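You operate a simulated robot arm through the tools that you are given. There is no shell and no other tool.

The job below is to be done with a simulated robot arm. You get a single attempt, and the scene is never put back.

Task
Share out the steel inserts on the top of mould 63. At the end: the green spring from the top of mould 63 stands on top of the filter cartridge; the grey steel insert marked "4" from the top of mould 63 is on the silver cover plate on the top of mould 63; the grey steel insert marked "1" from the top of mould 63 is on the brown scored plate; the grey steel insert that says "3" from the top of mould 63 is on the gold wear plate on the top of mould 63; whatever was shut is shut again. Leave all else as you found it, and nothing knocked over.

The check looks at the end state, three seconds after you hand in, the way a careful person would. Anything else that was tipped, shoved, dropped, spilled or broken makes it a failure. A push-on lid holds only when it is set on centred and level and pressed home; a screw cap is set on level and turned clockwise until tight.

Robot
A 6-joint arm with a two-finger parallel gripper, fixed in place. Base frame: the origin is on the floor under the middle of its stand, x ahead of it, y to its left, z up; the work surface is at about z = 740. Lengths are in mm, angles in degrees, forces in N, time in s.
With the tool pointing down near the work surface it reaches from about 200 to 640 mm from the base axis. Its first joint turns from -66.0 to 66.0 degrees. Payload 2.7 kg.
Tool frame: the origin (TCP) lies between the finger pads and is the grasp point; the fingertips stand 23 mm ahead of it; z points along the fingers, y is the line along which they close. The gripper opens to 94 mm. The fingers are 38 mm wide and 10 mm thick; the gripper's body (54 by 96 mm) begins 39 mm behind the TCP.
Orientation is that of the tool frame in the base frame, as [roll, pitch, yaw] about the fixed x, y, z axes, in that order (R = Rz(yaw) Ry(pitch) Rx(roll)). With the fingers straight down and closing along the base's y, the tool's x points along the base's -x, its y along +y and its z along -z.

Tools
- The arm moves only by the tool apply_moves. Its argument "deltas" is a list of rows, each a list of 7 numbers: the shift along the tool's x, y, z in mm, then the turn, a rotation vector about the tool's x, y, z in degrees, then the finger opening in mm, from 0 to 94. In form: [[x, y, z, rx, ry, rz, jaw], ...]. A call has 1 to 20 rows; each row shifts and turns the commanded pose from where the row before left it, along the tool's axes as they then stand. Rows are played at 5 a second. More than 50 mm and 8.6 degrees between two rows, or a gripper value outside its range, and nothing of the call is played. A pose out of reach is approached as far as the arm can. The call stops where the force on the tool passes 40 N (or 10 N more than at its start, if that is more) or the arm is blocked; 0.2 s more then pass. Each finger travels about 45 mm/s and halts on what it meets, pressing with about 25 N; the grip force reading is that of the motor and also rises with nothing between the fingers. The clock runs only during rows and for 0.2 s after the last one: add rows that do not move to give the fingers time. It gives the time, the measured TCP pose, the force on the tool (base axes), the opening and the grip force at its end, in the units of the frame above (readings bear some noise), with the torque about the TCP (base axes, N m) and any sound that the robot's microphone picked up.
- Cameras (640 x 400 px; columns grow to the right, rows downward): "scene" is fixed at [78.4, -439, 1392]; the picture's right is [0.71, -0.70, 0.00], its down [-0.48, -0.49, -0.73] and it looks along [0.51, 0.52, -0.68] (base axes); focal length 326 px, centre (320, 200). "wrist" rides on the gripper at [86, 16, -74] in the tool frame; the picture's right is [-0.18, 0.98, 0.00], its down [-0.58, -0.11, -0.81] and it looks along [-0.79, -0.15, 0.59] (tool axes); focal length 243 px, centre (320, 200).
- get_image(camera): a new picture of that camera. The clock stands still meanwhile.
- point_at(camera, pixels): for up to 12 pixels [column, row] of the newest picture of that camera ("zoom" is the newest enlarged one), the place [x, y, z] in the base frame of the surface seen there, good to about 3 mm. The clock stands still meanwhile.
- inspect(camera, box): a new picture of the part [left, top, right, bottom] of that camera's present view, enlarged. The clock stands still meanwhile.
- job_done(): hands the job in; it is judged then, once.

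Leave the gripper open and the arm clear of the work at the hand-in unless told otherwise.

The tools are called after "Call:" as name(argument=value, ...) on one line, values as JSON. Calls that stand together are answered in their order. apply_moves: Moves the arm, as the interface text tells. Its arguments: {"type":"object","properties":{"deltas":{"type":"array"}},"required":["deltas"]} The other tools are called the same way: get_image (camera) takes a picture; point_at (camera, pixels) gives the place of the surface under pixels of a picture; inspect (camera, box) takes an enlarged picture of a part of a camera's view; job_done () hands the job in.

At the start:

```text
clock: 0.0
tcp_pos: [350.2, 92.2, 1101.0]
orientation: [-180.0, -0.1, 180.0]
contact_force: [0.5, 1.0, -0.5]
moment: [0.0, 0.01, -0.03]
width: 94.2
gripper_force: 0.1
```

scene: 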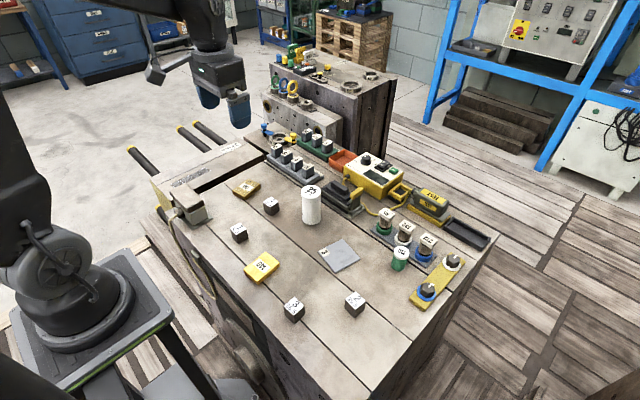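
wrist: 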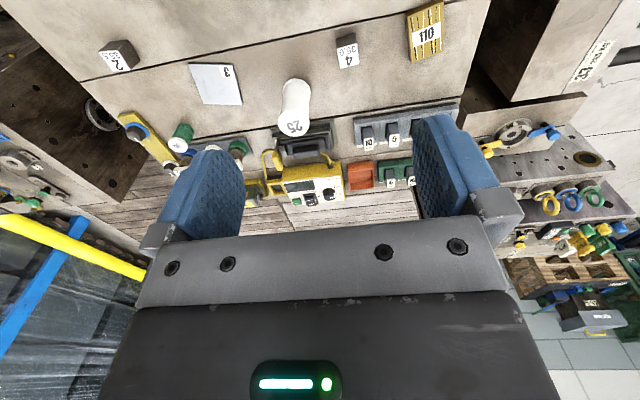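

I see the mould top with several grey cubes, two yellow/gold plates, a silver plate, a white cylinder and a green item. I will enlarge parts of the scene view to read the marks.

Call:
inspect(camera="scene", box=[220, 160, 380, 260])

Call:
inspect(camera="scene", box=[220, 230, 380, 330])

Call:
inspect(camera="scene", box=[340, 190, 500, 310])

Call:
inspect(camera="scene", box=[250, 110, 410, 210])

```text
4.00 times, centred on (300, 210) of scene
```

zoom: 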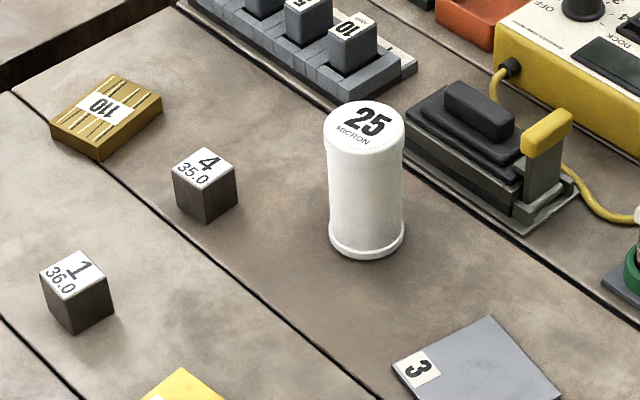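

```text
4.00 times, centred on (300, 280) of scene
```

zoom: 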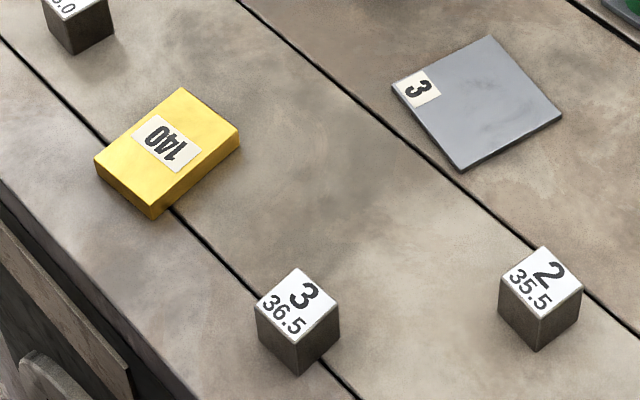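

```text
3.33 times, centred on (420, 250) of scene
```

zoom: 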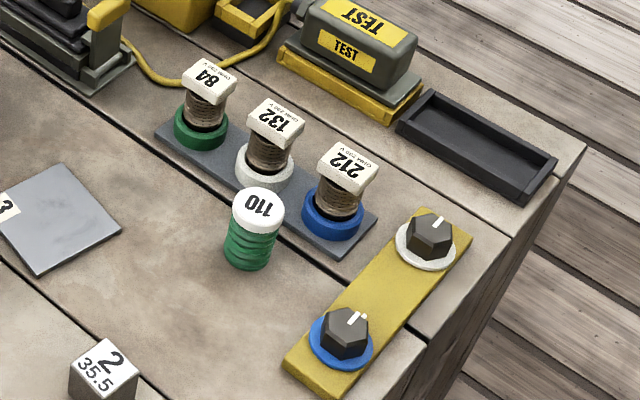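

```text
4.00 times, centred on (330, 160) of scene
```

zoom: 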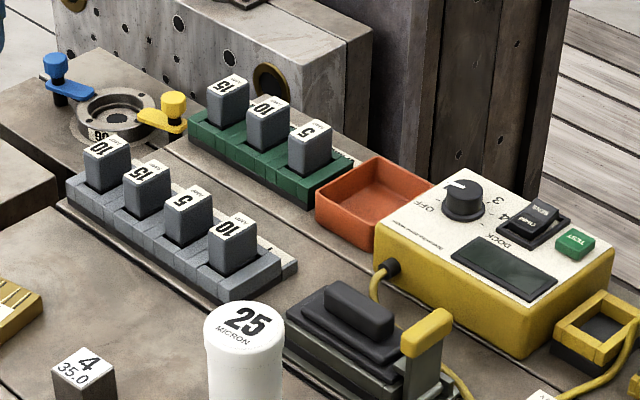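

I read: cubes "1", "2", "3", "4", a brown grooved plate "110", a yellow plate "140", a silver plate "3", a white cartridge "25 micron", and a green spring "110". Next I check which mould is 63 and look for look-alikes on the other block.

Call:
inspect(camera="scene", box=[130, 130, 270, 230])

Call:
inspect(camera="scene", box=[240, 30, 400, 130])

Call:
inspect(camera="scene", box=[140, 200, 300, 400])

Call:
get_image(camera="scene")

Call:
get_image(camera="wrist")

```text
4.00 times, centred on (200, 180) of scene
```

zoom: 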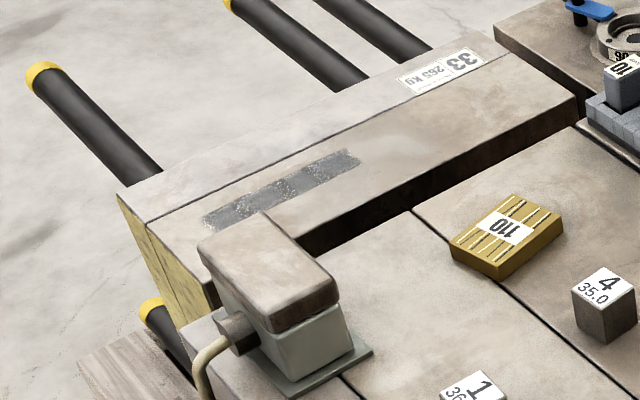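

```text
4.00 times, centred on (320, 80) of scene
```

zoom: 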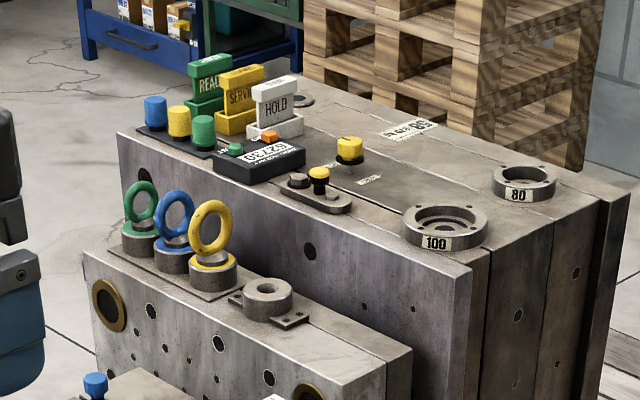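

```text
2.00 times, centred on (220, 300) of scene
```

zoom: 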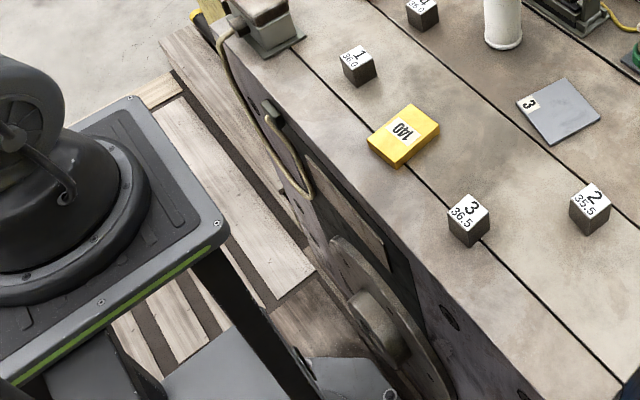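

```text
taken
```

scene: 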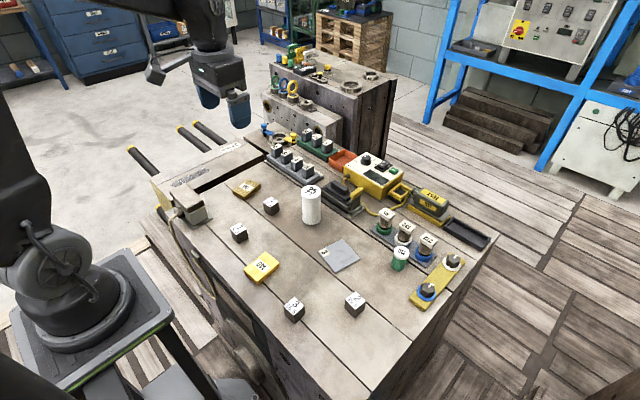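

```text
taken
```

wrist: 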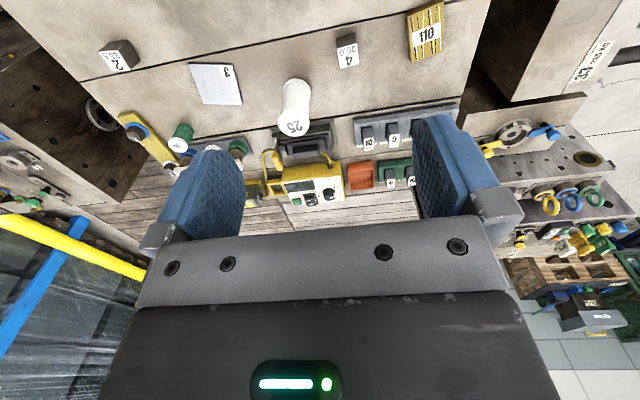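

All the items named are on the near mould; the mould behind has other things. Next I measure positions, starting with an enlarged view of cubes 1 and 4, the brown plate and the cartridge.

Call:
inspect(camera="scene", box=[220, 160, 380, 260])

Call:
point_at(camera="zoom", pixels=[[206, 149], [175, 175], [205, 193], [237, 176], [80, 251], [40, 281], [73, 303], [112, 279], [114, 76], [51, 124], [98, 142], [161, 97]])

Call:
point_at(camera="zoom", pixels=[[364, 102], [327, 135], [364, 152], [404, 135], [328, 240], [366, 258], [404, 238], [205, 222], [76, 334], [140, 200], [520, 230], [545, 130]])

Call:
inspect(camera="scene", box=[220, 230, 380, 330])

Call:
point_at(camera="zoom", pixels=[[298, 268], [257, 302], [296, 340], [340, 306], [183, 88], [95, 157], [153, 206], [240, 132], [488, 36], [391, 86], [461, 169], [562, 117]])

Call:
point_at(camera="zoom", pixels=[[544, 247], [499, 278], [540, 317], [582, 284], [300, 374], [155, 218], [300, 200]])

Call:
inspect(camera="scene", box=[340, 190, 500, 290])

Call:
get_image(camera="wrist")

```text
4.00 times, centred on (300, 210) of scene
```

zoom: 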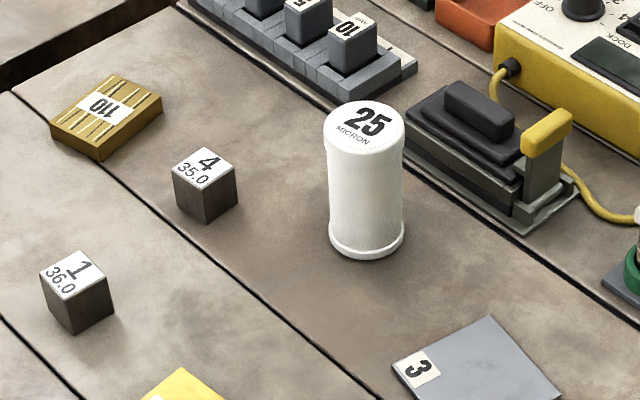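

```text
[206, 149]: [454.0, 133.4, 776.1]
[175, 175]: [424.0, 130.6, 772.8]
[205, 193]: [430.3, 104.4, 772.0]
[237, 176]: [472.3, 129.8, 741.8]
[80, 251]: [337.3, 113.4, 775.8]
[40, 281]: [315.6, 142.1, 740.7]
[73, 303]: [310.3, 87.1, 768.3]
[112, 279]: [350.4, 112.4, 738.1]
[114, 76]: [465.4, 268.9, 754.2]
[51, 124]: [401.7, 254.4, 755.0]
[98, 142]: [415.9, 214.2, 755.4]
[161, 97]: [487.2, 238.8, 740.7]
```

```text
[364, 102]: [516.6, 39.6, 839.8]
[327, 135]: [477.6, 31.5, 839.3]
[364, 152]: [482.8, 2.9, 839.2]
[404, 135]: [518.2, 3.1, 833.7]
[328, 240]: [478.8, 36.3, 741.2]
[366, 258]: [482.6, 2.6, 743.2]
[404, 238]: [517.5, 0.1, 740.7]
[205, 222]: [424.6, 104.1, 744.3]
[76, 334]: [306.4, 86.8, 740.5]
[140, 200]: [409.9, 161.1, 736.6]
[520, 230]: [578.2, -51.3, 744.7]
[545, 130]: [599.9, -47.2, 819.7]
```

```text
4.00 times, centred on (300, 280) of scene
```

zoom: 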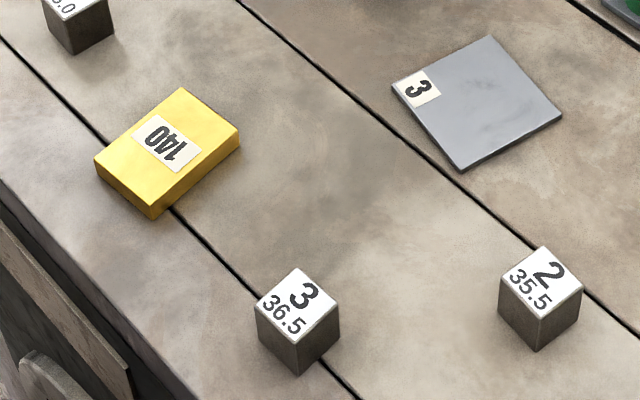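

```text
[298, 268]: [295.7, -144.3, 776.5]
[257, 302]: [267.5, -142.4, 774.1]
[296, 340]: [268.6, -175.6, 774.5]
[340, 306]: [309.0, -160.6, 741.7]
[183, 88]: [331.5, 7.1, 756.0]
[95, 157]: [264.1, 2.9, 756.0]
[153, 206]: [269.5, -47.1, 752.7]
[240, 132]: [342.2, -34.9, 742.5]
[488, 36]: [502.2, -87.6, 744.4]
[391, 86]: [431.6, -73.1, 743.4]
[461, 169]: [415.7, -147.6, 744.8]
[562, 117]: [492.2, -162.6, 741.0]
```

```text
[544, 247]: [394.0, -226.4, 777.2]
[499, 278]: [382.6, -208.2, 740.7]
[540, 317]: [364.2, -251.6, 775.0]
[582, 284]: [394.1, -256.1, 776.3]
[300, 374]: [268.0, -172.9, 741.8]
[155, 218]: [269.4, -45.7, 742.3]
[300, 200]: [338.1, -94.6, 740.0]
```

```text
4.00 times, centred on (420, 240) of scene
```

zoom: 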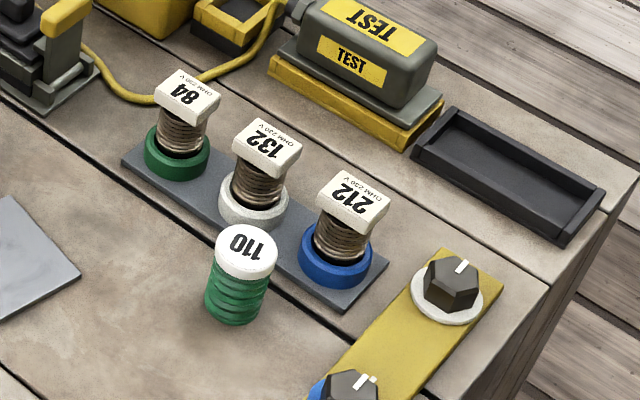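

```text
taken
```

wrist: 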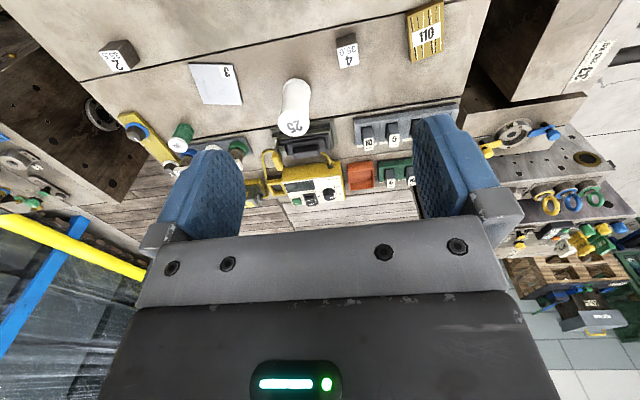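

The newest enlargement shows the green spring with its white cap at about (246,252) and base near (232,318). I measure it and its neighbours.

Call:
point_at(camera="zoom", pixels=[[246, 225], [215, 255], [246, 278], [277, 255], [206, 300], [232, 323], [264, 300], [122, 162], [345, 308], [290, 262], [205, 212], [245, 252]])

Call:
point_at(camera="zoom", pixels=[[232, 130], [262, 160], [318, 182], [350, 222], [305, 262], [258, 224], [388, 262], [412, 290], [340, 360], [185, 115], [265, 150], [352, 205]])

```text
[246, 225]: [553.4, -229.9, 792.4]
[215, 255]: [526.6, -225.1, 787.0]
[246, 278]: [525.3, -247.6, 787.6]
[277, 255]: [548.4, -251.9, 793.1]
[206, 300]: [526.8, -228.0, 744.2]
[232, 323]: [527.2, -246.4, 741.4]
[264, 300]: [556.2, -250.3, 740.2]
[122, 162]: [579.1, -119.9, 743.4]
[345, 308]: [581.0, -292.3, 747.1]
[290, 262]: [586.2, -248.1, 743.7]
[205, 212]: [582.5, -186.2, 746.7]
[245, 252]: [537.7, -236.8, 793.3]
```

```text
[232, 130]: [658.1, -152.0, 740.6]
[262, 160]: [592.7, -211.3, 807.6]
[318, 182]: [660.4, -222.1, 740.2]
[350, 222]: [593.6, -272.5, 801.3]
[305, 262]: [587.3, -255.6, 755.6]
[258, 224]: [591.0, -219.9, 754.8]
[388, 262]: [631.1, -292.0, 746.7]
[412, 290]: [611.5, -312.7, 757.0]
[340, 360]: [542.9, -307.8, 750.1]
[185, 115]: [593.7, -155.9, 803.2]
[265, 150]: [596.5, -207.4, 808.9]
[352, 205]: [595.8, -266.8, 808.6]
```

Measurements: cube 4 top is about (441,119,775), the spring axis about (538,-237) with its top at z≈793, the cartridge about (498,18) with its top at 840. Silver plate centre is about (460,-118), gold about (300,-20), brown about (440,241). I move above cube 4 at z≈870 with the fingers open and look through the wrist camera.

Call:
apply_moves(deltas=[[-15, 4.5, 38.5, 0, 0, 0, 94], [-15, 4.5, 38.5, 0, 0, 0, 94], [-15, 4.5, 38.5, 0, 0, 0, 94], [-15, 4.5, 38.5, 0, 0, 0, 94], [-15, 4.5, 38.5, 0, 0, 0, 94], [-16, 4.5, 38.5, 0, 0, 0, 94], [0, 0, 0, 0, 0, 0, 94], [0, 0, 0, 0, 0, 0, 94]])

Call:
get_image(camera="wrist")

Call:
get_image(camera="scene")

```text
clock: 1.8
tcp_pos: [440.1, 120.4, 872.1]
orientation: [180.0, 0.1, -180.0]
contact_force: [0.2, -0.5, 0.5]
moment: [-0.01, 0.01, 0.04]
width: 93.9
gripper_force: 0.0
```

```text
taken
```

wrist: 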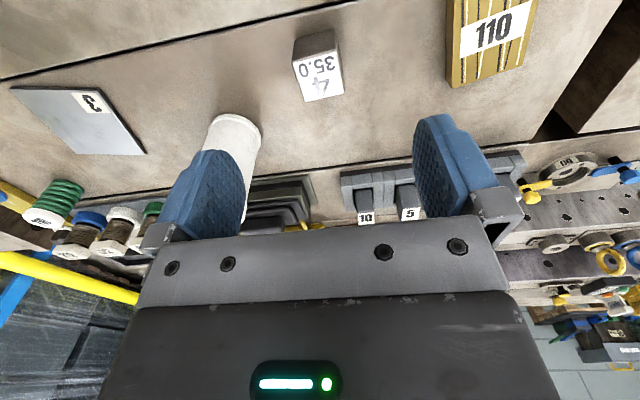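

```text
taken
```

scene: 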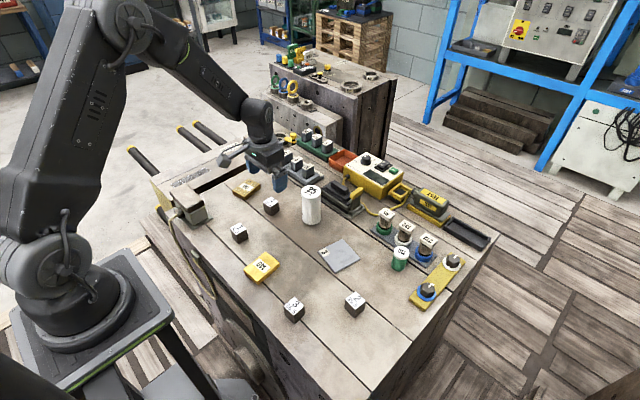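

The arm arrived at (440,120,872); cube 4 shows at (318,65) in the wrist view, between the fingers. I enlarge it to measure its corners.

Call:
inspect(camera="wrist", box=[260, 10, 380, 110])

```text
4.00 times, centred on (320, 60) of wrist
```

zoom: 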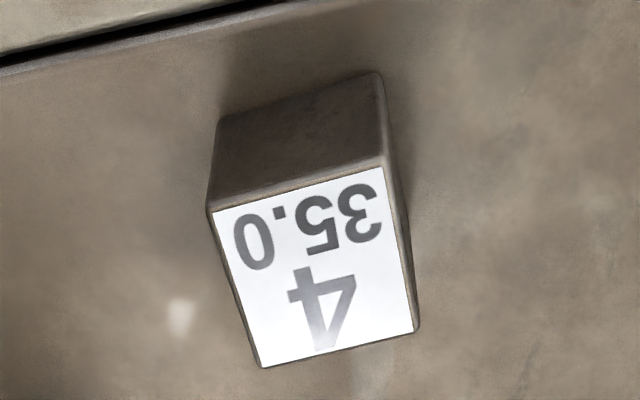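

The top face corners in the enlargement are near (213,210), (385,166), (261,364) and (413,330); I measure points just inside them and the base edge.

Call:
point_at(camera="zoom", pixels=[[216, 212], [382, 170], [263, 362], [411, 328], [300, 190], [337, 346], [238, 290], [398, 250], [315, 265], [220, 118], [375, 75], [300, 60]])

```text
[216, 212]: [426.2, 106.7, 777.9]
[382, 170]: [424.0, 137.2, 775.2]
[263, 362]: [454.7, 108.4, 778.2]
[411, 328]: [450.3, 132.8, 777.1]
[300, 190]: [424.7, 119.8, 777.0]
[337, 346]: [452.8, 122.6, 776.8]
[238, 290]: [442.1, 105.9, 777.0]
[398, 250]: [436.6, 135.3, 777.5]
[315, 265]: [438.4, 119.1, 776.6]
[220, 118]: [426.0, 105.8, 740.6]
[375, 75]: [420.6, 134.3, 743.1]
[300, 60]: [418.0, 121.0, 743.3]
```

Cube 4's top centre computes to about (439,120,777), turned about 3° anticlockwise, side about 30 mm. I turn the tool 3°, settle, and read the pose before descending.

Call:
apply_moves(deltas=[[0.5, 0, 0, 0, 0, -3, 94], [0, 0, 22, 0, 0, 0, 80], [0, 0, 20, 0, 0, 0, 70], [0, 0, 0, 0, 0, 0, 70], [0, 0, 0, 0, 0, 0, 70]])

Call:
get_image(camera="wrist")

```text
clock: 3.0
tcp_pos: [441.2, 119.3, 829.4]
orientation: [-180.0, 0.1, -176.9]
contact_force: [0.2, 0.6, -0.7]
moment: [-0.03, 0.03, 0.0]
width: 70.0
gripper_force: 0.1
```

```text
taken
```

wrist: 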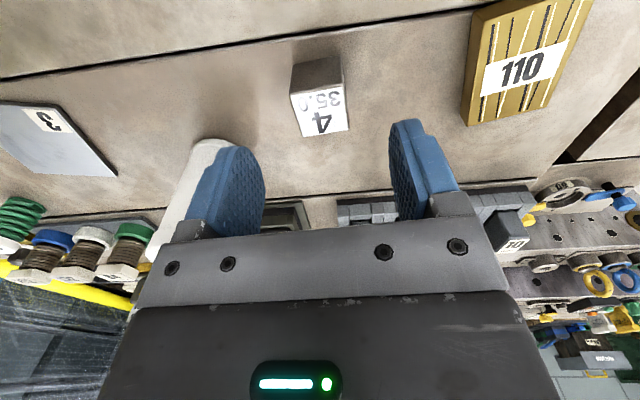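

The tool is aligned and the fingers straddle the cube with a 70 mm opening. I descend 59 mm to z≈770 and wait.

Call:
apply_moves(deltas=[[1, 0, 15, 0, 0, 0, 70], [0, 0, 15, 0, 0, 0, 70], [0, 0, 15, 0, 0, 0, 70], [0, 0, 14, 0, 0, 0, 70], [0, 0, 0, 0, 0, 0, 70], [0, 0, 0, 0, 0, 0, 70]])

Call:
get_image(camera="wrist")

```text
clock: 4.4
tcp_pos: [439.6, 118.6, 769.2]
orientation: [-179.9, 0.1, -177.0]
contact_force: [1.1, -0.6, -0.4]
moment: [0.03, -0.01, 0.0]
width: 70.1
gripper_force: 0.1
```

```text
taken
```

wrist: 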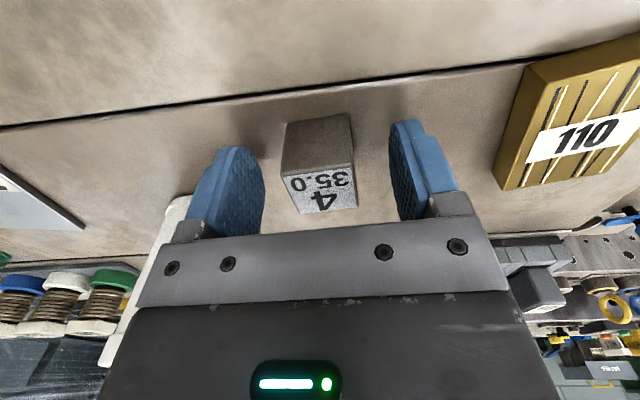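

The cube stands between the fingers, slightly toward the right. I close the fingers and wait.

Call:
apply_moves(deltas=[[0, 0, 0, 0, 0, 0, 50], [0, 0, 0, 0, 0, 0, 40], [0, 0, 0, 0, 0, 0, 30], [0, 0, 0, 0, 0, 0, 20], [0, 0, 0, 0, 0, 0, 20], [0, 0, 0, 0, 0, 0, 20]])

Call:
get_image(camera="wrist")

```text
clock: 5.8
tcp_pos: [440.4, 120.0, 771.4]
orientation: [180.0, 0.1, -177.0]
contact_force: [0.4, 1.8, 0.9]
moment: [0.01, -0.02, -0.02]
width: 32.2
gripper_force: 24.7
```

```text
taken
```

wrist: 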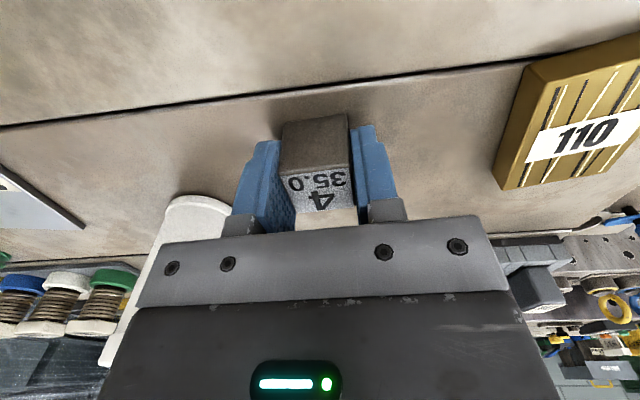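

The grip reads 24.7 N at 32.2 mm: cube 4 is held. I lift it straight up about 130 mm.

Call:
apply_moves(deltas=[[0, 0, -4, 0, 0, 0, 20], [0, 0, -10, 0, 0, 0, 20], [0, 0, -15, 0, 0, 0, 20], [0, 0, -20, 0, 0, 0, 20], [0, 0, -20, 0, 0, 0, 20], [0, 0, -20, 0, 0, 0, 20], [0, 0, -20, 0, 0, 0, 20], [0, 0, -16, 0, 0, 0, 20], [0, 0, -5, 0, 0, 0, 20], [0, 0, 0, 0, 0, 0, 20]])

Call:
get_image(camera="wrist")

```text
clock: 8.0
tcp_pos: [439.7, 119.7, 899.8]
orientation: [180.0, 0.1, -177.0]
contact_force: [0.2, -0.7, -3.7]
moment: [-0.01, 0.0, 0.06]
width: 31.9
gripper_force: 24.3
```

```text
taken
```

wrist: 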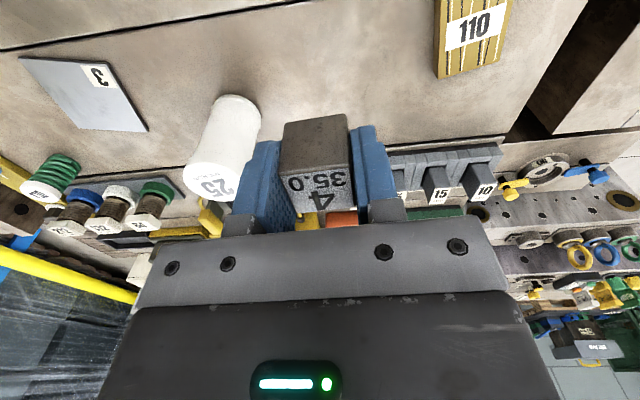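

Cube 4 is lifted to z≈900, clear of the cartridge (top 840). I turn back 3° and carry it to above the silver plate at about (460,-118).

Call:
apply_moves(deltas=[[0, 0, 0, 0, 0, 3, 20], [-1, -10, 0, 0, 0, 0, 20], [-2, -20, 0, 0, 0, 0, 20], [-2, -26, 0, 0, 0, 0, 20], [-2, -26, 0, 0, 0, 0, 20], [-2, -26, 0, 0, 0, 0, 20], [-3, -26, 0, 0, 0, 0, 20], [-2, -26, 0, 0, 0, 0, 20], [-2, -26, 0, 0, 0, 0, 20], [-2, -26, 0, 0, 0, 0, 20], [-1, -18, 0, 0, 0, 0, 20], [-1, -8, 0, 0, 0, 0, 20], [0, 0, 0, 0, 0, 0, 20], [0, 0, 0, 0, 0, 0, 20]])

Call:
get_image(camera="wrist")

Call:
get_image(camera="scene")

```text
clock: 11.0
tcp_pos: [461.4, -117.6, 899.4]
orientation: [-180.0, 0.2, 180.0]
contact_force: [-0.7, -0.1, -2.7]
moment: [-0.02, -0.01, -0.02]
width: 31.6
gripper_force: 25.1
```

```text
taken
```

wrist: 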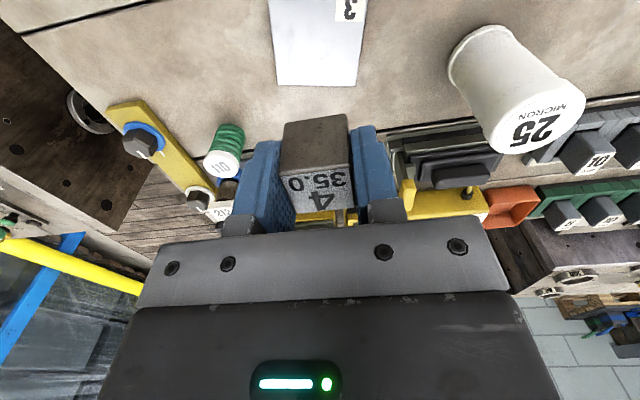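

```text
taken
```

scene: 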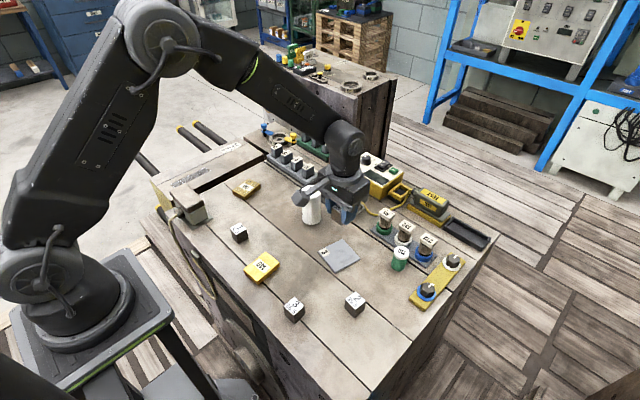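

The plate's far edge is seen at (275,84) to (358,87) in the wrist view, beyond the held cube. I measure these and some points on the plate.

Call:
point_at(camera="wrist", pixels=[[279, 82], [355, 84], [272, 10], [362, 30], [318, 40], [318, 10]])

Call:
inspect(camera="scene", box=[310, 230, 370, 280])

```text
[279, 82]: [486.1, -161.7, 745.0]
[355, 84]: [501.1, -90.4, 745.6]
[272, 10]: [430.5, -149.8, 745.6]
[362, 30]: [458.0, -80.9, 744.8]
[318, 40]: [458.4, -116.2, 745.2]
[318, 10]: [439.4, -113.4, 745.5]
```

```text
8.00 times, centred on (340, 255) of scene
```

zoom: 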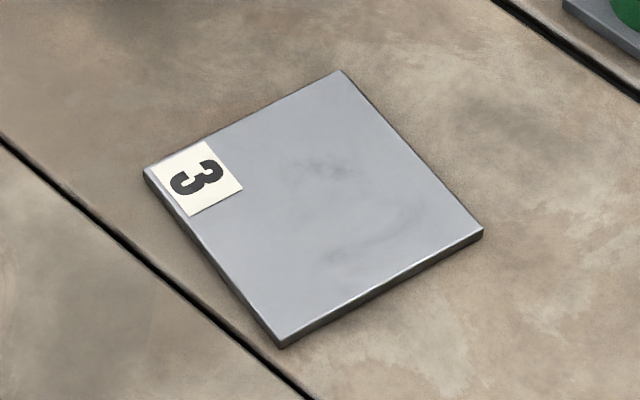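

The plate's centre comes out near (460,-118), top z≈745, and the tool is right over it. I descend about 117 mm, slowing down, and stop just above the plate.

Call:
apply_moves(deltas=[[1, -0.5, 10, 0, 0, 0, 20], [0, 0, 20, 0, 0, 0, 20], [0, 0, 20, 0, 0, 0, 20], [0, 0, 20, 0, 0, 0, 20], [0, 0, 20, 0, 0, 0, 20], [0, 0, 12, 0, 0, 0, 20], [0, 0, 8, 0, 0, 0, 20], [0, 0, 5, 0, 0, 0, 20], [0, 0, 3, 0, 0, 0, 20], [0, 0, 0, 0, 0, 0, 20], [0, 0, 0, 0, 0, 0, 20]])

Call:
inspect(camera="scene", box=[290, 200, 390, 290])

Call:
get_image(camera="wrist")

```text
clock: 13.4
tcp_pos: [458.9, -119.3, 782.4]
orientation: [-180.0, 0.1, -180.0]
contact_force: [0.3, 0.5, -3.0]
moment: [0.04, 0.01, 0.0]
width: 31.7
gripper_force: 24.7
```

```text
4.44 times, centred on (340, 245) of scene
```

zoom: 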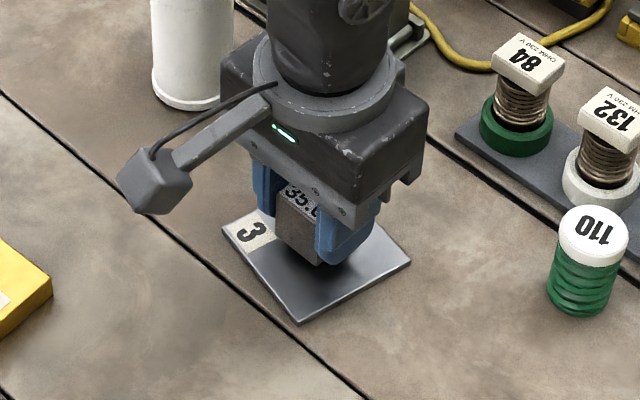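

```text
taken
```

wrist: 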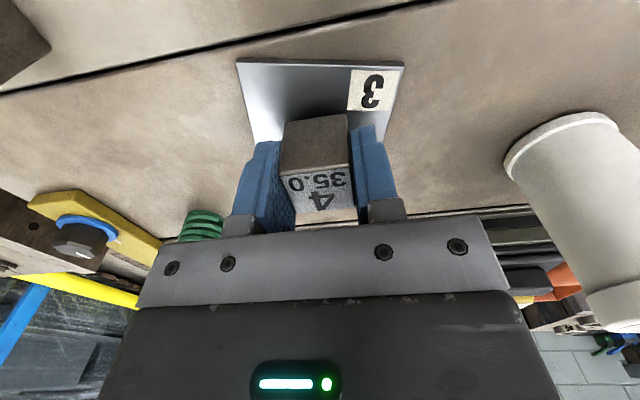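

The cube is over the plate, a few millimetres above it. I lower in small steps and watch the force.

Call:
apply_moves(deltas=[[0, 0, 1.5, 0, 0, 0, 20], [0, 0, 1.5, 0, 0, 0, 20], [0, 0, 1, 0, 0, 0, 20], [0, 0, 1, 0, 0, 0, 20], [0, 0, 0, 0, 0, 0, 20]])

```text
clock: 14.6
tcp_pos: [460.5, -119.1, 776.4]
orientation: [-179.9, 0.0, 180.0]
contact_force: [-0.2, 0.8, -2.7]
moment: [-0.02, -0.01, 0.03]
width: 31.5
gripper_force: 25.1
```

No contact yet (force still about the cube's weight). I go on in 0.5 mm steps.

Call:
apply_moves(deltas=[[0, 0, 0.7, 0, 0, 0, 20], [0, 0, 0.7, 0, 0, 0, 20], [0, 0, 0, 0, 0, 0, 20]])

```text
clock: 15.4
tcp_pos: [460.2, -118.5, 774.1]
orientation: [-180.0, 0.0, 180.0]
contact_force: [-0.3, -0.2, -2.6]
moment: [0.0, -0.01, 0.0]
width: 31.8
gripper_force: 24.9
```

Still hanging free. I lower a further 1 mm.

Call:
apply_moves(deltas=[[0, 0, 0.5, 0, 0, 0, 20], [0, 0, 0.5, 0, 0, 0, 20], [0, 0, 0, 0, 0, 0, 20]])

```text
clock: 16.2
tcp_pos: [459.9, -117.7, 775.2]
orientation: [180.0, 0.1, -180.0]
contact_force: [-3.4, -1.4, 8.1]
moment: [-0.05, 0.09, 0.04]
width: 31.9
gripper_force: 24.8
```

The force turned to +8 N upward: the cube stands on the plate. I open the fingers to about 50 mm.

Call:
apply_moves(deltas=[[0, 0, -0.3, 0, 0, 0, 34], [0, 0, 0, 0, 0, 0, 40], [0, 0, 0, 0, 0, 0, 50], [0, 0, 0, 0, 0, 0, 56], [0, 0, 0, 0, 0, 0, 56]])

Call:
get_image(camera="wrist")

```text
clock: 17.4
tcp_pos: [458.0, -119.2, 774.8]
orientation: [180.0, 0.0, -180.0]
contact_force: [-0.1, -0.3, -0.2]
moment: [-0.01, -0.01, -0.01]
width: 55.8
gripper_force: 0.1
```

```text
taken
```

wrist: 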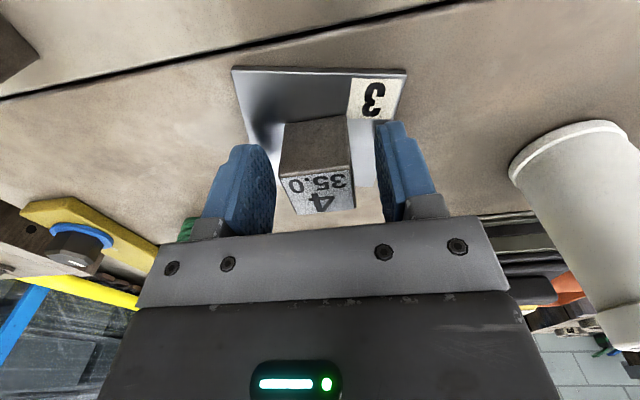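

Cube 4 stands free on the silver plate. I rise straight up to z≈900.

Call:
apply_moves(deltas=[[0, 0, -5, 0, 0, 0, 56], [0, 0, -15, 0, 0, 0, 56], [0, 0, -25, 0, 0, 0, 60], [0, 0, -30, 0, 0, 0, 70], [0, 0, -30, 0, 0, 0, 70], [0, 0, -20, 0, 0, 0, 70], [0, 0, 0, 0, 0, 0, 70]])

Call:
get_image(camera="wrist")

Call:
inspect(camera="scene", box=[290, 200, 390, 290])

```text
clock: 19.0
tcp_pos: [459.2, -119.8, 900.5]
orientation: [180.0, 0.0, -180.0]
contact_force: [-0.8, -0.8, 0.2]
moment: [-0.01, -0.02, 0.0]
width: 69.9
gripper_force: 0.1
```

```text
taken
```

wrist: 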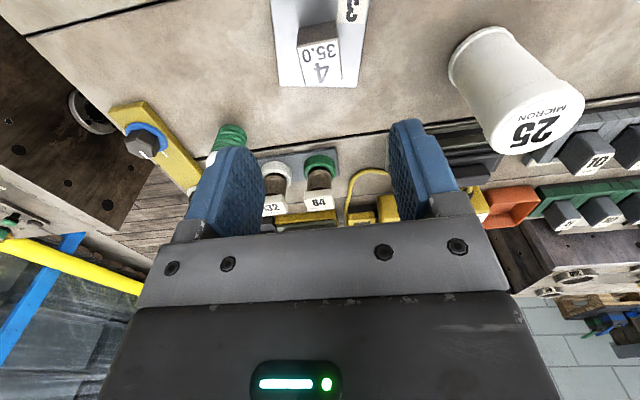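

```text
4.44 times, centred on (340, 245) of scene
```

zoom: 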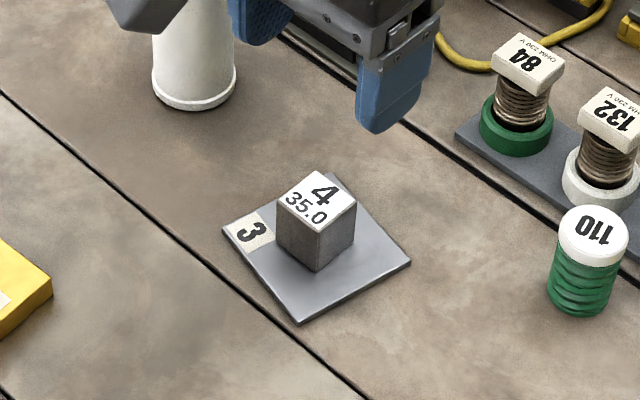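

Cube 4 stands squarely on the silver plate. Next I go to above cube 1 at about (324,100), at z≈870.

Call:
apply_moves(deltas=[[5, 8, 0, 0, 0, 0, 70], [15, 24, 0, 0, 0, 0, 70], [18, 30, 0, 0, 0, 0, 70], [18, 30, 0, 0, 0, 0, 70], [18, 30, 0, 0, 0, 0, 70], [18, 30, 0, 0, 0, 0, 70], [18, 30, 0, 0, 0, 0, 70], [15, 25, 0, 0, 0, 0, 70], [10, 13, 10, 0, 0, 0, 70], [0, 0, 20, 0, 0, 0, 70], [0, 0, 0, 0, 0, 0, 70], [0, 0, 0, 0, 0, 0, 70]])

Call:
inspect(camera="wrist", box=[240, 10, 400, 110])

Call:
get_image(camera="wrist")

```text
clock: 21.6
tcp_pos: [323.7, 99.0, 869.1]
orientation: [-180.0, 0.0, -180.0]
contact_force: [0.0, 0.3, 0.4]
moment: [0.01, -0.01, -0.01]
width: 69.9
gripper_force: 0.3
```

```text
4.00 times, centred on (320, 60) of wrist
```

zoom: 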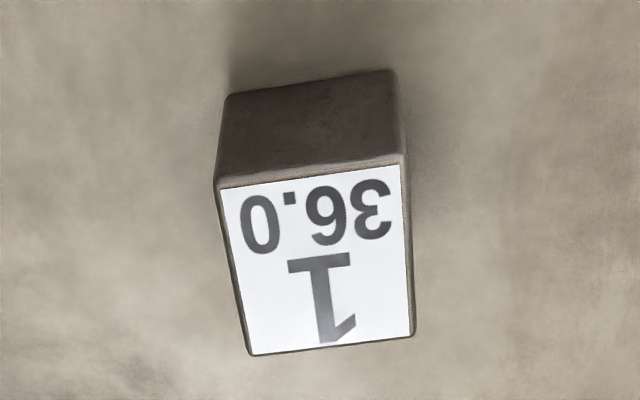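

```text
taken
```

wrist: 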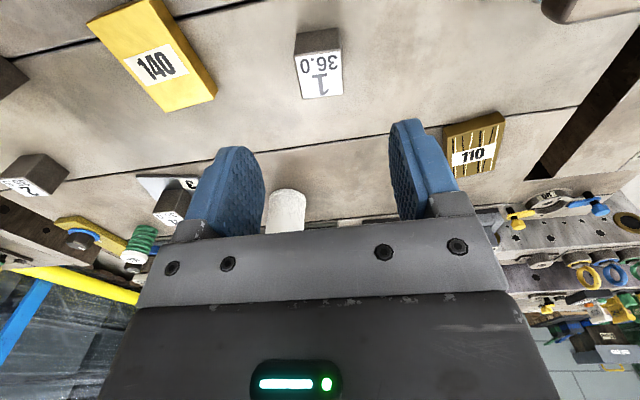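

Cube 1's top centre computes to about (320.5,99.4), turned about 3° clockwise. I turn +3.3° about the tool axis, shift 3 mm back, and descend to z≈771.

Call:
apply_moves(deltas=[[3, 0.4, 0, 0, 0, 3.3, 70], [0, 0, 20, 0, 0, 0, 70], [0, 0, 25, 0, 0, 0, 70], [0, 0, 20, 0, 0, 0, 70], [0, 0, 15, 0, 0, 0, 70], [0, 0, 12, 0, 0, 0, 70], [0, 0, 6, 0, 0, 0, 70], [0, 0, 0, 0, 0, 0, 70], [0, 0, 0, 0, 0, 0, 70]])

Call:
get_image(camera="wrist")

```text
clock: 23.6
tcp_pos: [321.7, 102.9, 770.9]
orientation: [-180.0, -0.1, 176.6]
contact_force: [0.4, 0.0, -0.1]
moment: [0.02, -0.01, 0.02]
width: 69.9
gripper_force: 0.1
```

```text
taken
```

wrist: 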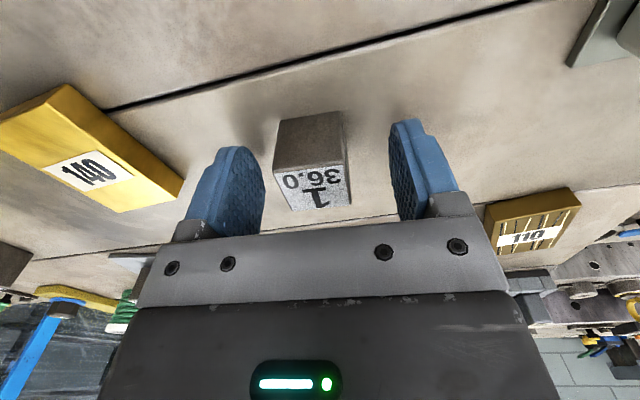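

The cube sits a little left of the middle, so I shift 2 mm that way (tool -y) and close the fingers.

Call:
apply_moves(deltas=[[0, -2, 0, 0, 0, 0, 60], [0, 0, 0, 0, 0, 0, 45], [0, 0, 0, 0, 0, 0, 35], [0, 0, 0, 0, 0, 0, 25], [0, 0, 0, 0, 0, 0, 20], [0, 0, 0, 0, 0, 0, 20]])

Call:
get_image(camera="wrist")

```text
clock: 25.0
tcp_pos: [321.4, 97.9, 770.8]
orientation: [179.9, 0.1, 176.6]
contact_force: [1.0, -0.8, 1.9]
moment: [-0.03, 0.01, 0.03]
width: 31.8
gripper_force: 24.8
```

```text
taken
```

wrist: 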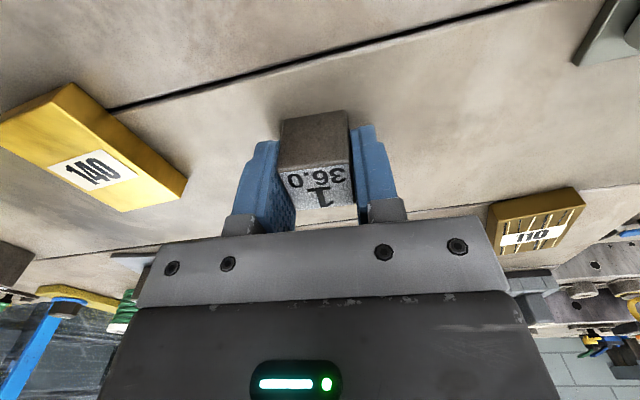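

Cube 1 is held (24.8 N at 31.8 mm). I lift it to about z=890 and turn the tool back square.

Call:
apply_moves(deltas=[[0, 0, -4, 0, 0, 0, 20], [0, 0, -10, 0, 0, 0, 20], [0, 0, -18, 0, 0, 0, 20], [0, 0, -22, 0, 0, 0, 20], [0, 0, -22, 0, 0, 0, 20], [0, 0, -22, 0, 0, 0, 20], [0, 0, -15, 0, 0, 0, 20], [0, 0, -7, 0, 0, -3.3, 20], [0, 0, 0, 0, 0, 0, 20]])

Call:
get_image(camera="wrist")

```text
clock: 27.0
tcp_pos: [320.8, 98.5, 891.5]
orientation: [-180.0, -0.1, -179.8]
contact_force: [-0.8, 0.1, -3.1]
moment: [0.0, 0.03, 0.0]
width: 31.8
gripper_force: 25.1
```

```text
taken
```

wrist: 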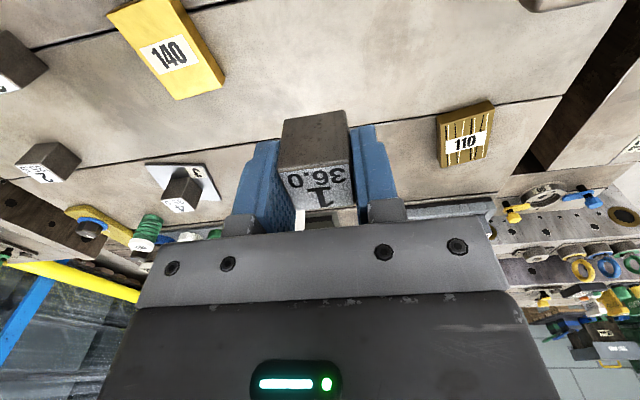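

From here the brown plate is in plain view at (437,118)–(495,103)–(483,158)–(440,166). I measure its top corners and the slab edge beyond it.

Call:
inspect(camera="wrist", box=[400, 80, 560, 180])

Call:
point_at(camera="wrist", pixels=[[439, 121], [490, 108], [443, 164], [482, 155], [465, 138], [518, 170], [545, 172], [580, 60], [610, 60]])

```text
4.00 times, centred on (480, 130) of wrist
```

zoom: 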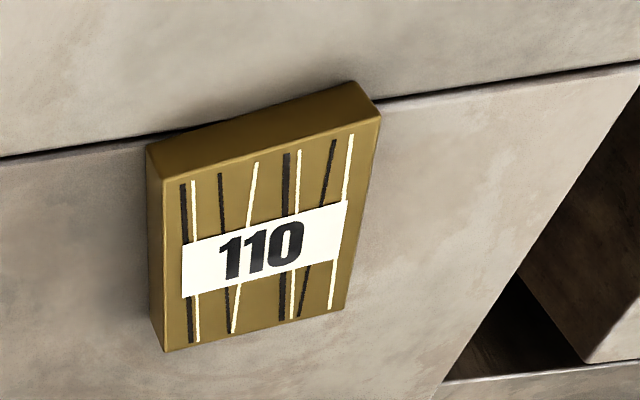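

```text
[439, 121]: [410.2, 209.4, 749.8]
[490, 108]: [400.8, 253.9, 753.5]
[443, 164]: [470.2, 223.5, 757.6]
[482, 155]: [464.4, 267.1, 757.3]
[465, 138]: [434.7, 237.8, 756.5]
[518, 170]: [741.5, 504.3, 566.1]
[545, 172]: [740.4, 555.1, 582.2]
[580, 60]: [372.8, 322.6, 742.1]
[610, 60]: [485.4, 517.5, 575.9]
```

The brown plate's top centre is about (438,239,756), turned about 12° anticlockwise. I carry cube 1 there at z≈890, then turn 12° to match the plate.

Call:
apply_moves(deltas=[[-5, 6, 0, 0, 0, 0, 20], [-12, 14, 0, 0, 0, 0, 20], [-17, 20, 0, 0, 0, 0, 20], [-18, 22, 0, 0, 0, 0, 20], [-18, 22, 0, 0, 0, 0, 20], [-17, 20, 0, 0, 0, 0, 20], [-15, 18, 0, 0, 0, 0, 20], [-10, 12, 0, 0, 0, 0, 20], [-5, 6.5, 0, 0, 0, -4, 20], [0, 0, 0, 0, 0, -4, 20], [0, 0, 0, 0, 0, -4, 20], [0, 0, 0, 0, 0, 0, 20], [0, 0, 0, 0, 0, 0, 20]])

Call:
get_image(camera="wrist")

Call:
inspect(camera="scene", box=[180, 120, 340, 220])

```text
clock: 29.8
tcp_pos: [437.1, 238.4, 891.8]
orientation: [-179.9, 0.0, -167.9]
contact_force: [-0.5, -0.1, -2.2]
moment: [0.02, 0.01, -0.01]
width: 31.8
gripper_force: 24.5
```

```text
taken
```

wrist: 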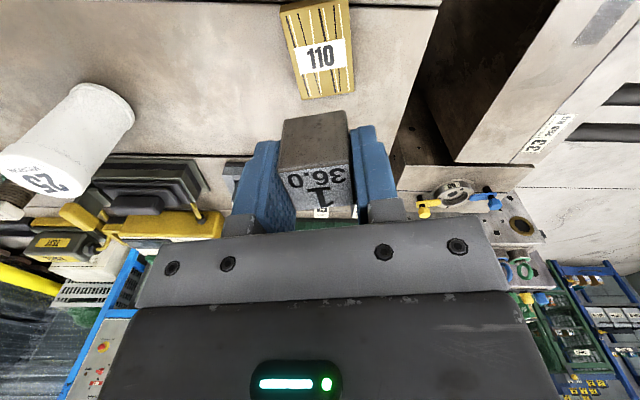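

```text
4.00 times, centred on (260, 170) of scene
```

zoom: 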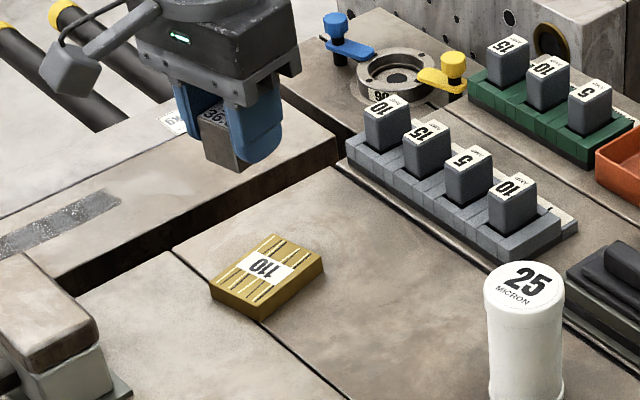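

In the wrist view the plate lies centred ahead of the cube; my calculation gives an offset of about (-2,+2) mm in the tool frame. I correct it and descend about 98 mm to just above the plate.

Call:
apply_moves(deltas=[[-2, 1.5, 10, 0, 0, 0, 20], [0, 0, 20, 0, 0, 0, 20], [0, 0, 22, 0, 0, 0, 20], [0, 0, 20, 0, 0, 0, 20], [0, 0, 12, 0, 0, 0, 20], [0, 0, 8, 0, 0, 0, 20], [0, 0, 4, 0, 0, 0, 20], [0, 0, 0, 0, 0, 0, 20], [0, 0, 0, 0, 0, 0, 20]])

Call:
get_image(camera="wrist")

Call:
inspect(camera="scene", box=[200, 150, 300, 220])

```text
clock: 31.8
tcp_pos: [439.5, 241.1, 795.9]
orientation: [-179.9, 0.0, -168.0]
contact_force: [0.3, 0.5, -3.1]
moment: [0.01, -0.03, 0.01]
width: 32.0
gripper_force: 24.9
```

```text
taken
```

wrist: 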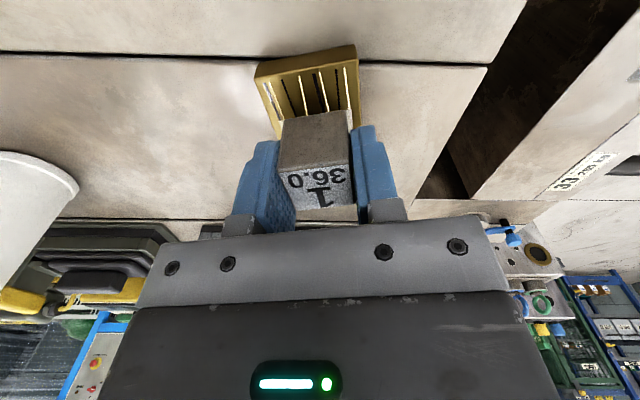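

```text
5.71 times, centred on (250, 185) of scene
```

zoom: 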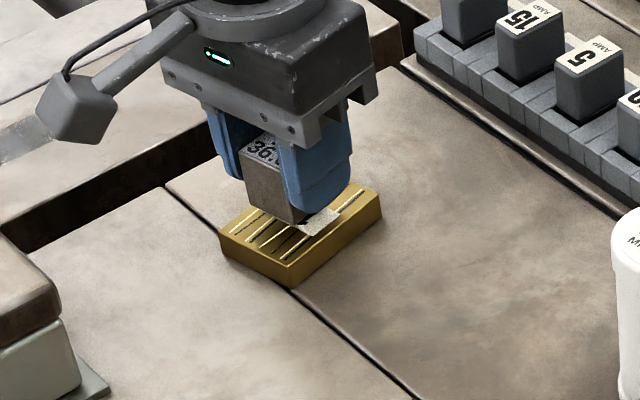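

The cube is centred over the plate within about 1 mm. I lower the last stretch in small steps.

Call:
apply_moves(deltas=[[0, 0, 2, 0, 0, 0, 20], [0, 0, 2, 0, 0, 0, 20], [0, 0, 1.5, 0, 0, 0, 20], [0, 0, 1, 0, 0, 0, 20], [0, 0, 0, 0, 0, 0, 20]])

```text
clock: 33.0
tcp_pos: [440.1, 241.3, 788.7]
orientation: [179.9, 0.0, -168.1]
contact_force: [0.6, 0.4, -2.9]
moment: [-0.01, -0.03, -0.01]
width: 31.8
gripper_force: 24.9
```

No contact yet. I lower 1.4 mm more.

Call:
apply_moves(deltas=[[0, 0, 0.7, 0, 0, 0, 20], [0, 0, 0.7, 0, 0, 0, 20], [0, 0, 0, 0, 0, 0, 20]])

```text
clock: 33.8
tcp_pos: [439.9, 242.3, 787.8]
orientation: [-180.0, 0.0, -167.9]
contact_force: [-0.7, -0.1, -2.1]
moment: [0.01, -0.02, 0.03]
width: 31.7
gripper_force: 24.8
```

Still hanging. Another 1.2 mm.

Call:
apply_moves(deltas=[[0, 0, 0.6, 0, 0, 0, 20], [0, 0, 0.6, 0, 0, 0, 20], [0, 0, 0, 0, 0, 0, 20]])

```text
clock: 34.6
tcp_pos: [439.0, 241.2, 786.9]
orientation: [180.0, -0.1, -167.9]
contact_force: [0.9, -0.7, -1.5]
moment: [-0.03, -0.02, 0.01]
width: 31.7
gripper_force: 25.0
```

The reading may just be starting to change (-1.5 N). Another 1 mm.

Call:
apply_moves(deltas=[[0, 0, 0.5, 0, 0, 0, 20], [0, 0, 0.5, 0, 0, 0, 20], [0, 0, 0, 0, 0, 0, 20]])

```text
clock: 35.4
tcp_pos: [439.9, 242.1, 787.4]
orientation: [180.0, 0.1, -167.9]
contact_force: [-6.1, -3.0, 17.0]
moment: [-0.15, 0.3, -0.01]
width: 31.7
gripper_force: 25.2
```

Contact at 17 N upward. I back off 0.5 mm and open the fingers to let the cube stand.

Call:
apply_moves(deltas=[[0, 0, -0.5, 0, 0, 0, 20], [0, 0, 0, 0, 0, 0, 34], [0, 0, 0, 0, 0, 0, 40], [0, 0, 0, 0, 0, 0, 50], [0, 0, 0, 0, 0, 0, 56], [0, 0, 0, 0, 0, 0, 56]])

Call:
get_image(camera="wrist")

```text
clock: 36.8
tcp_pos: [440.4, 240.8, 785.3]
orientation: [180.0, -0.1, -168.0]
contact_force: [0.2, 0.0, 0.6]
moment: [0.02, -0.01, 0.02]
width: 56.2
gripper_force: 0.1
```

```text
taken
```

wrist: 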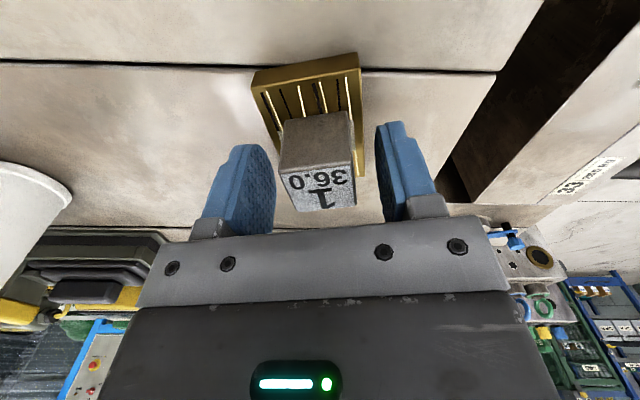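

Cube 1 is released and stands on the plate. I rise straight up to z≈900, turning back square at the top.

Call:
apply_moves(deltas=[[0, 0, -5, 0, 0, 0, 56], [0, 0, -15, 0, 0, 0, 56], [0, 0, -25, 0, 0, 0, 60], [0, 0, -30, 0, 0, 0, 70], [0, 0, -25, 0, 0, 4, 70], [0, 0, -15, 0, 0, 4, 70], [0, 0, 0, 0, 0, 4, 70], [0, 0, 0, 0, 0, 0, 70]])

Call:
inspect(camera="scene", box=[200, 150, 300, 220])

Call:
get_image(camera="wrist")

```text
clock: 38.6
tcp_pos: [440.4, 241.3, 901.4]
orientation: [-180.0, 0.0, -180.0]
contact_force: [0.9, -1.6, 0.0]
moment: [0.0, -0.02, 0.03]
width: 70.0
gripper_force: 0.0
```

```text
5.71 times, centred on (250, 185) of scene
```

zoom: 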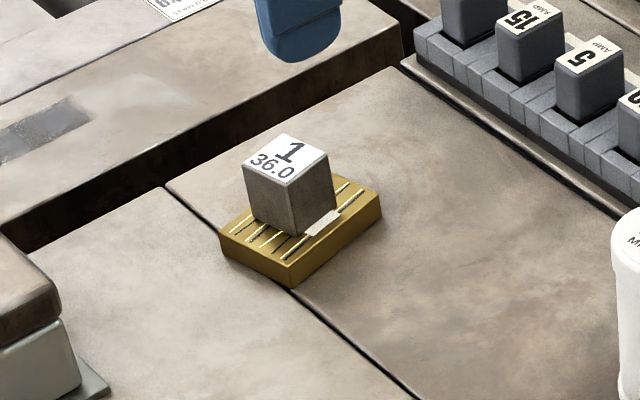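

```text
taken
```

wrist: 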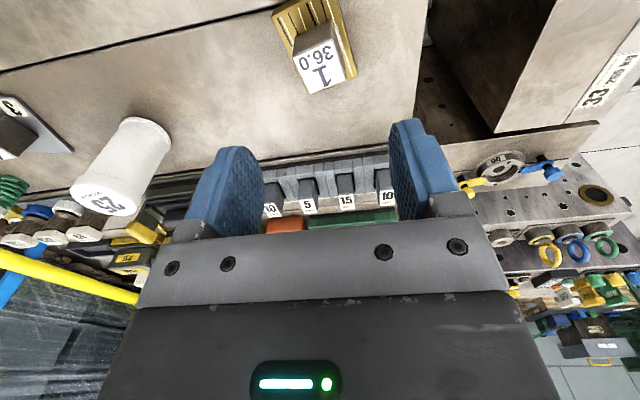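

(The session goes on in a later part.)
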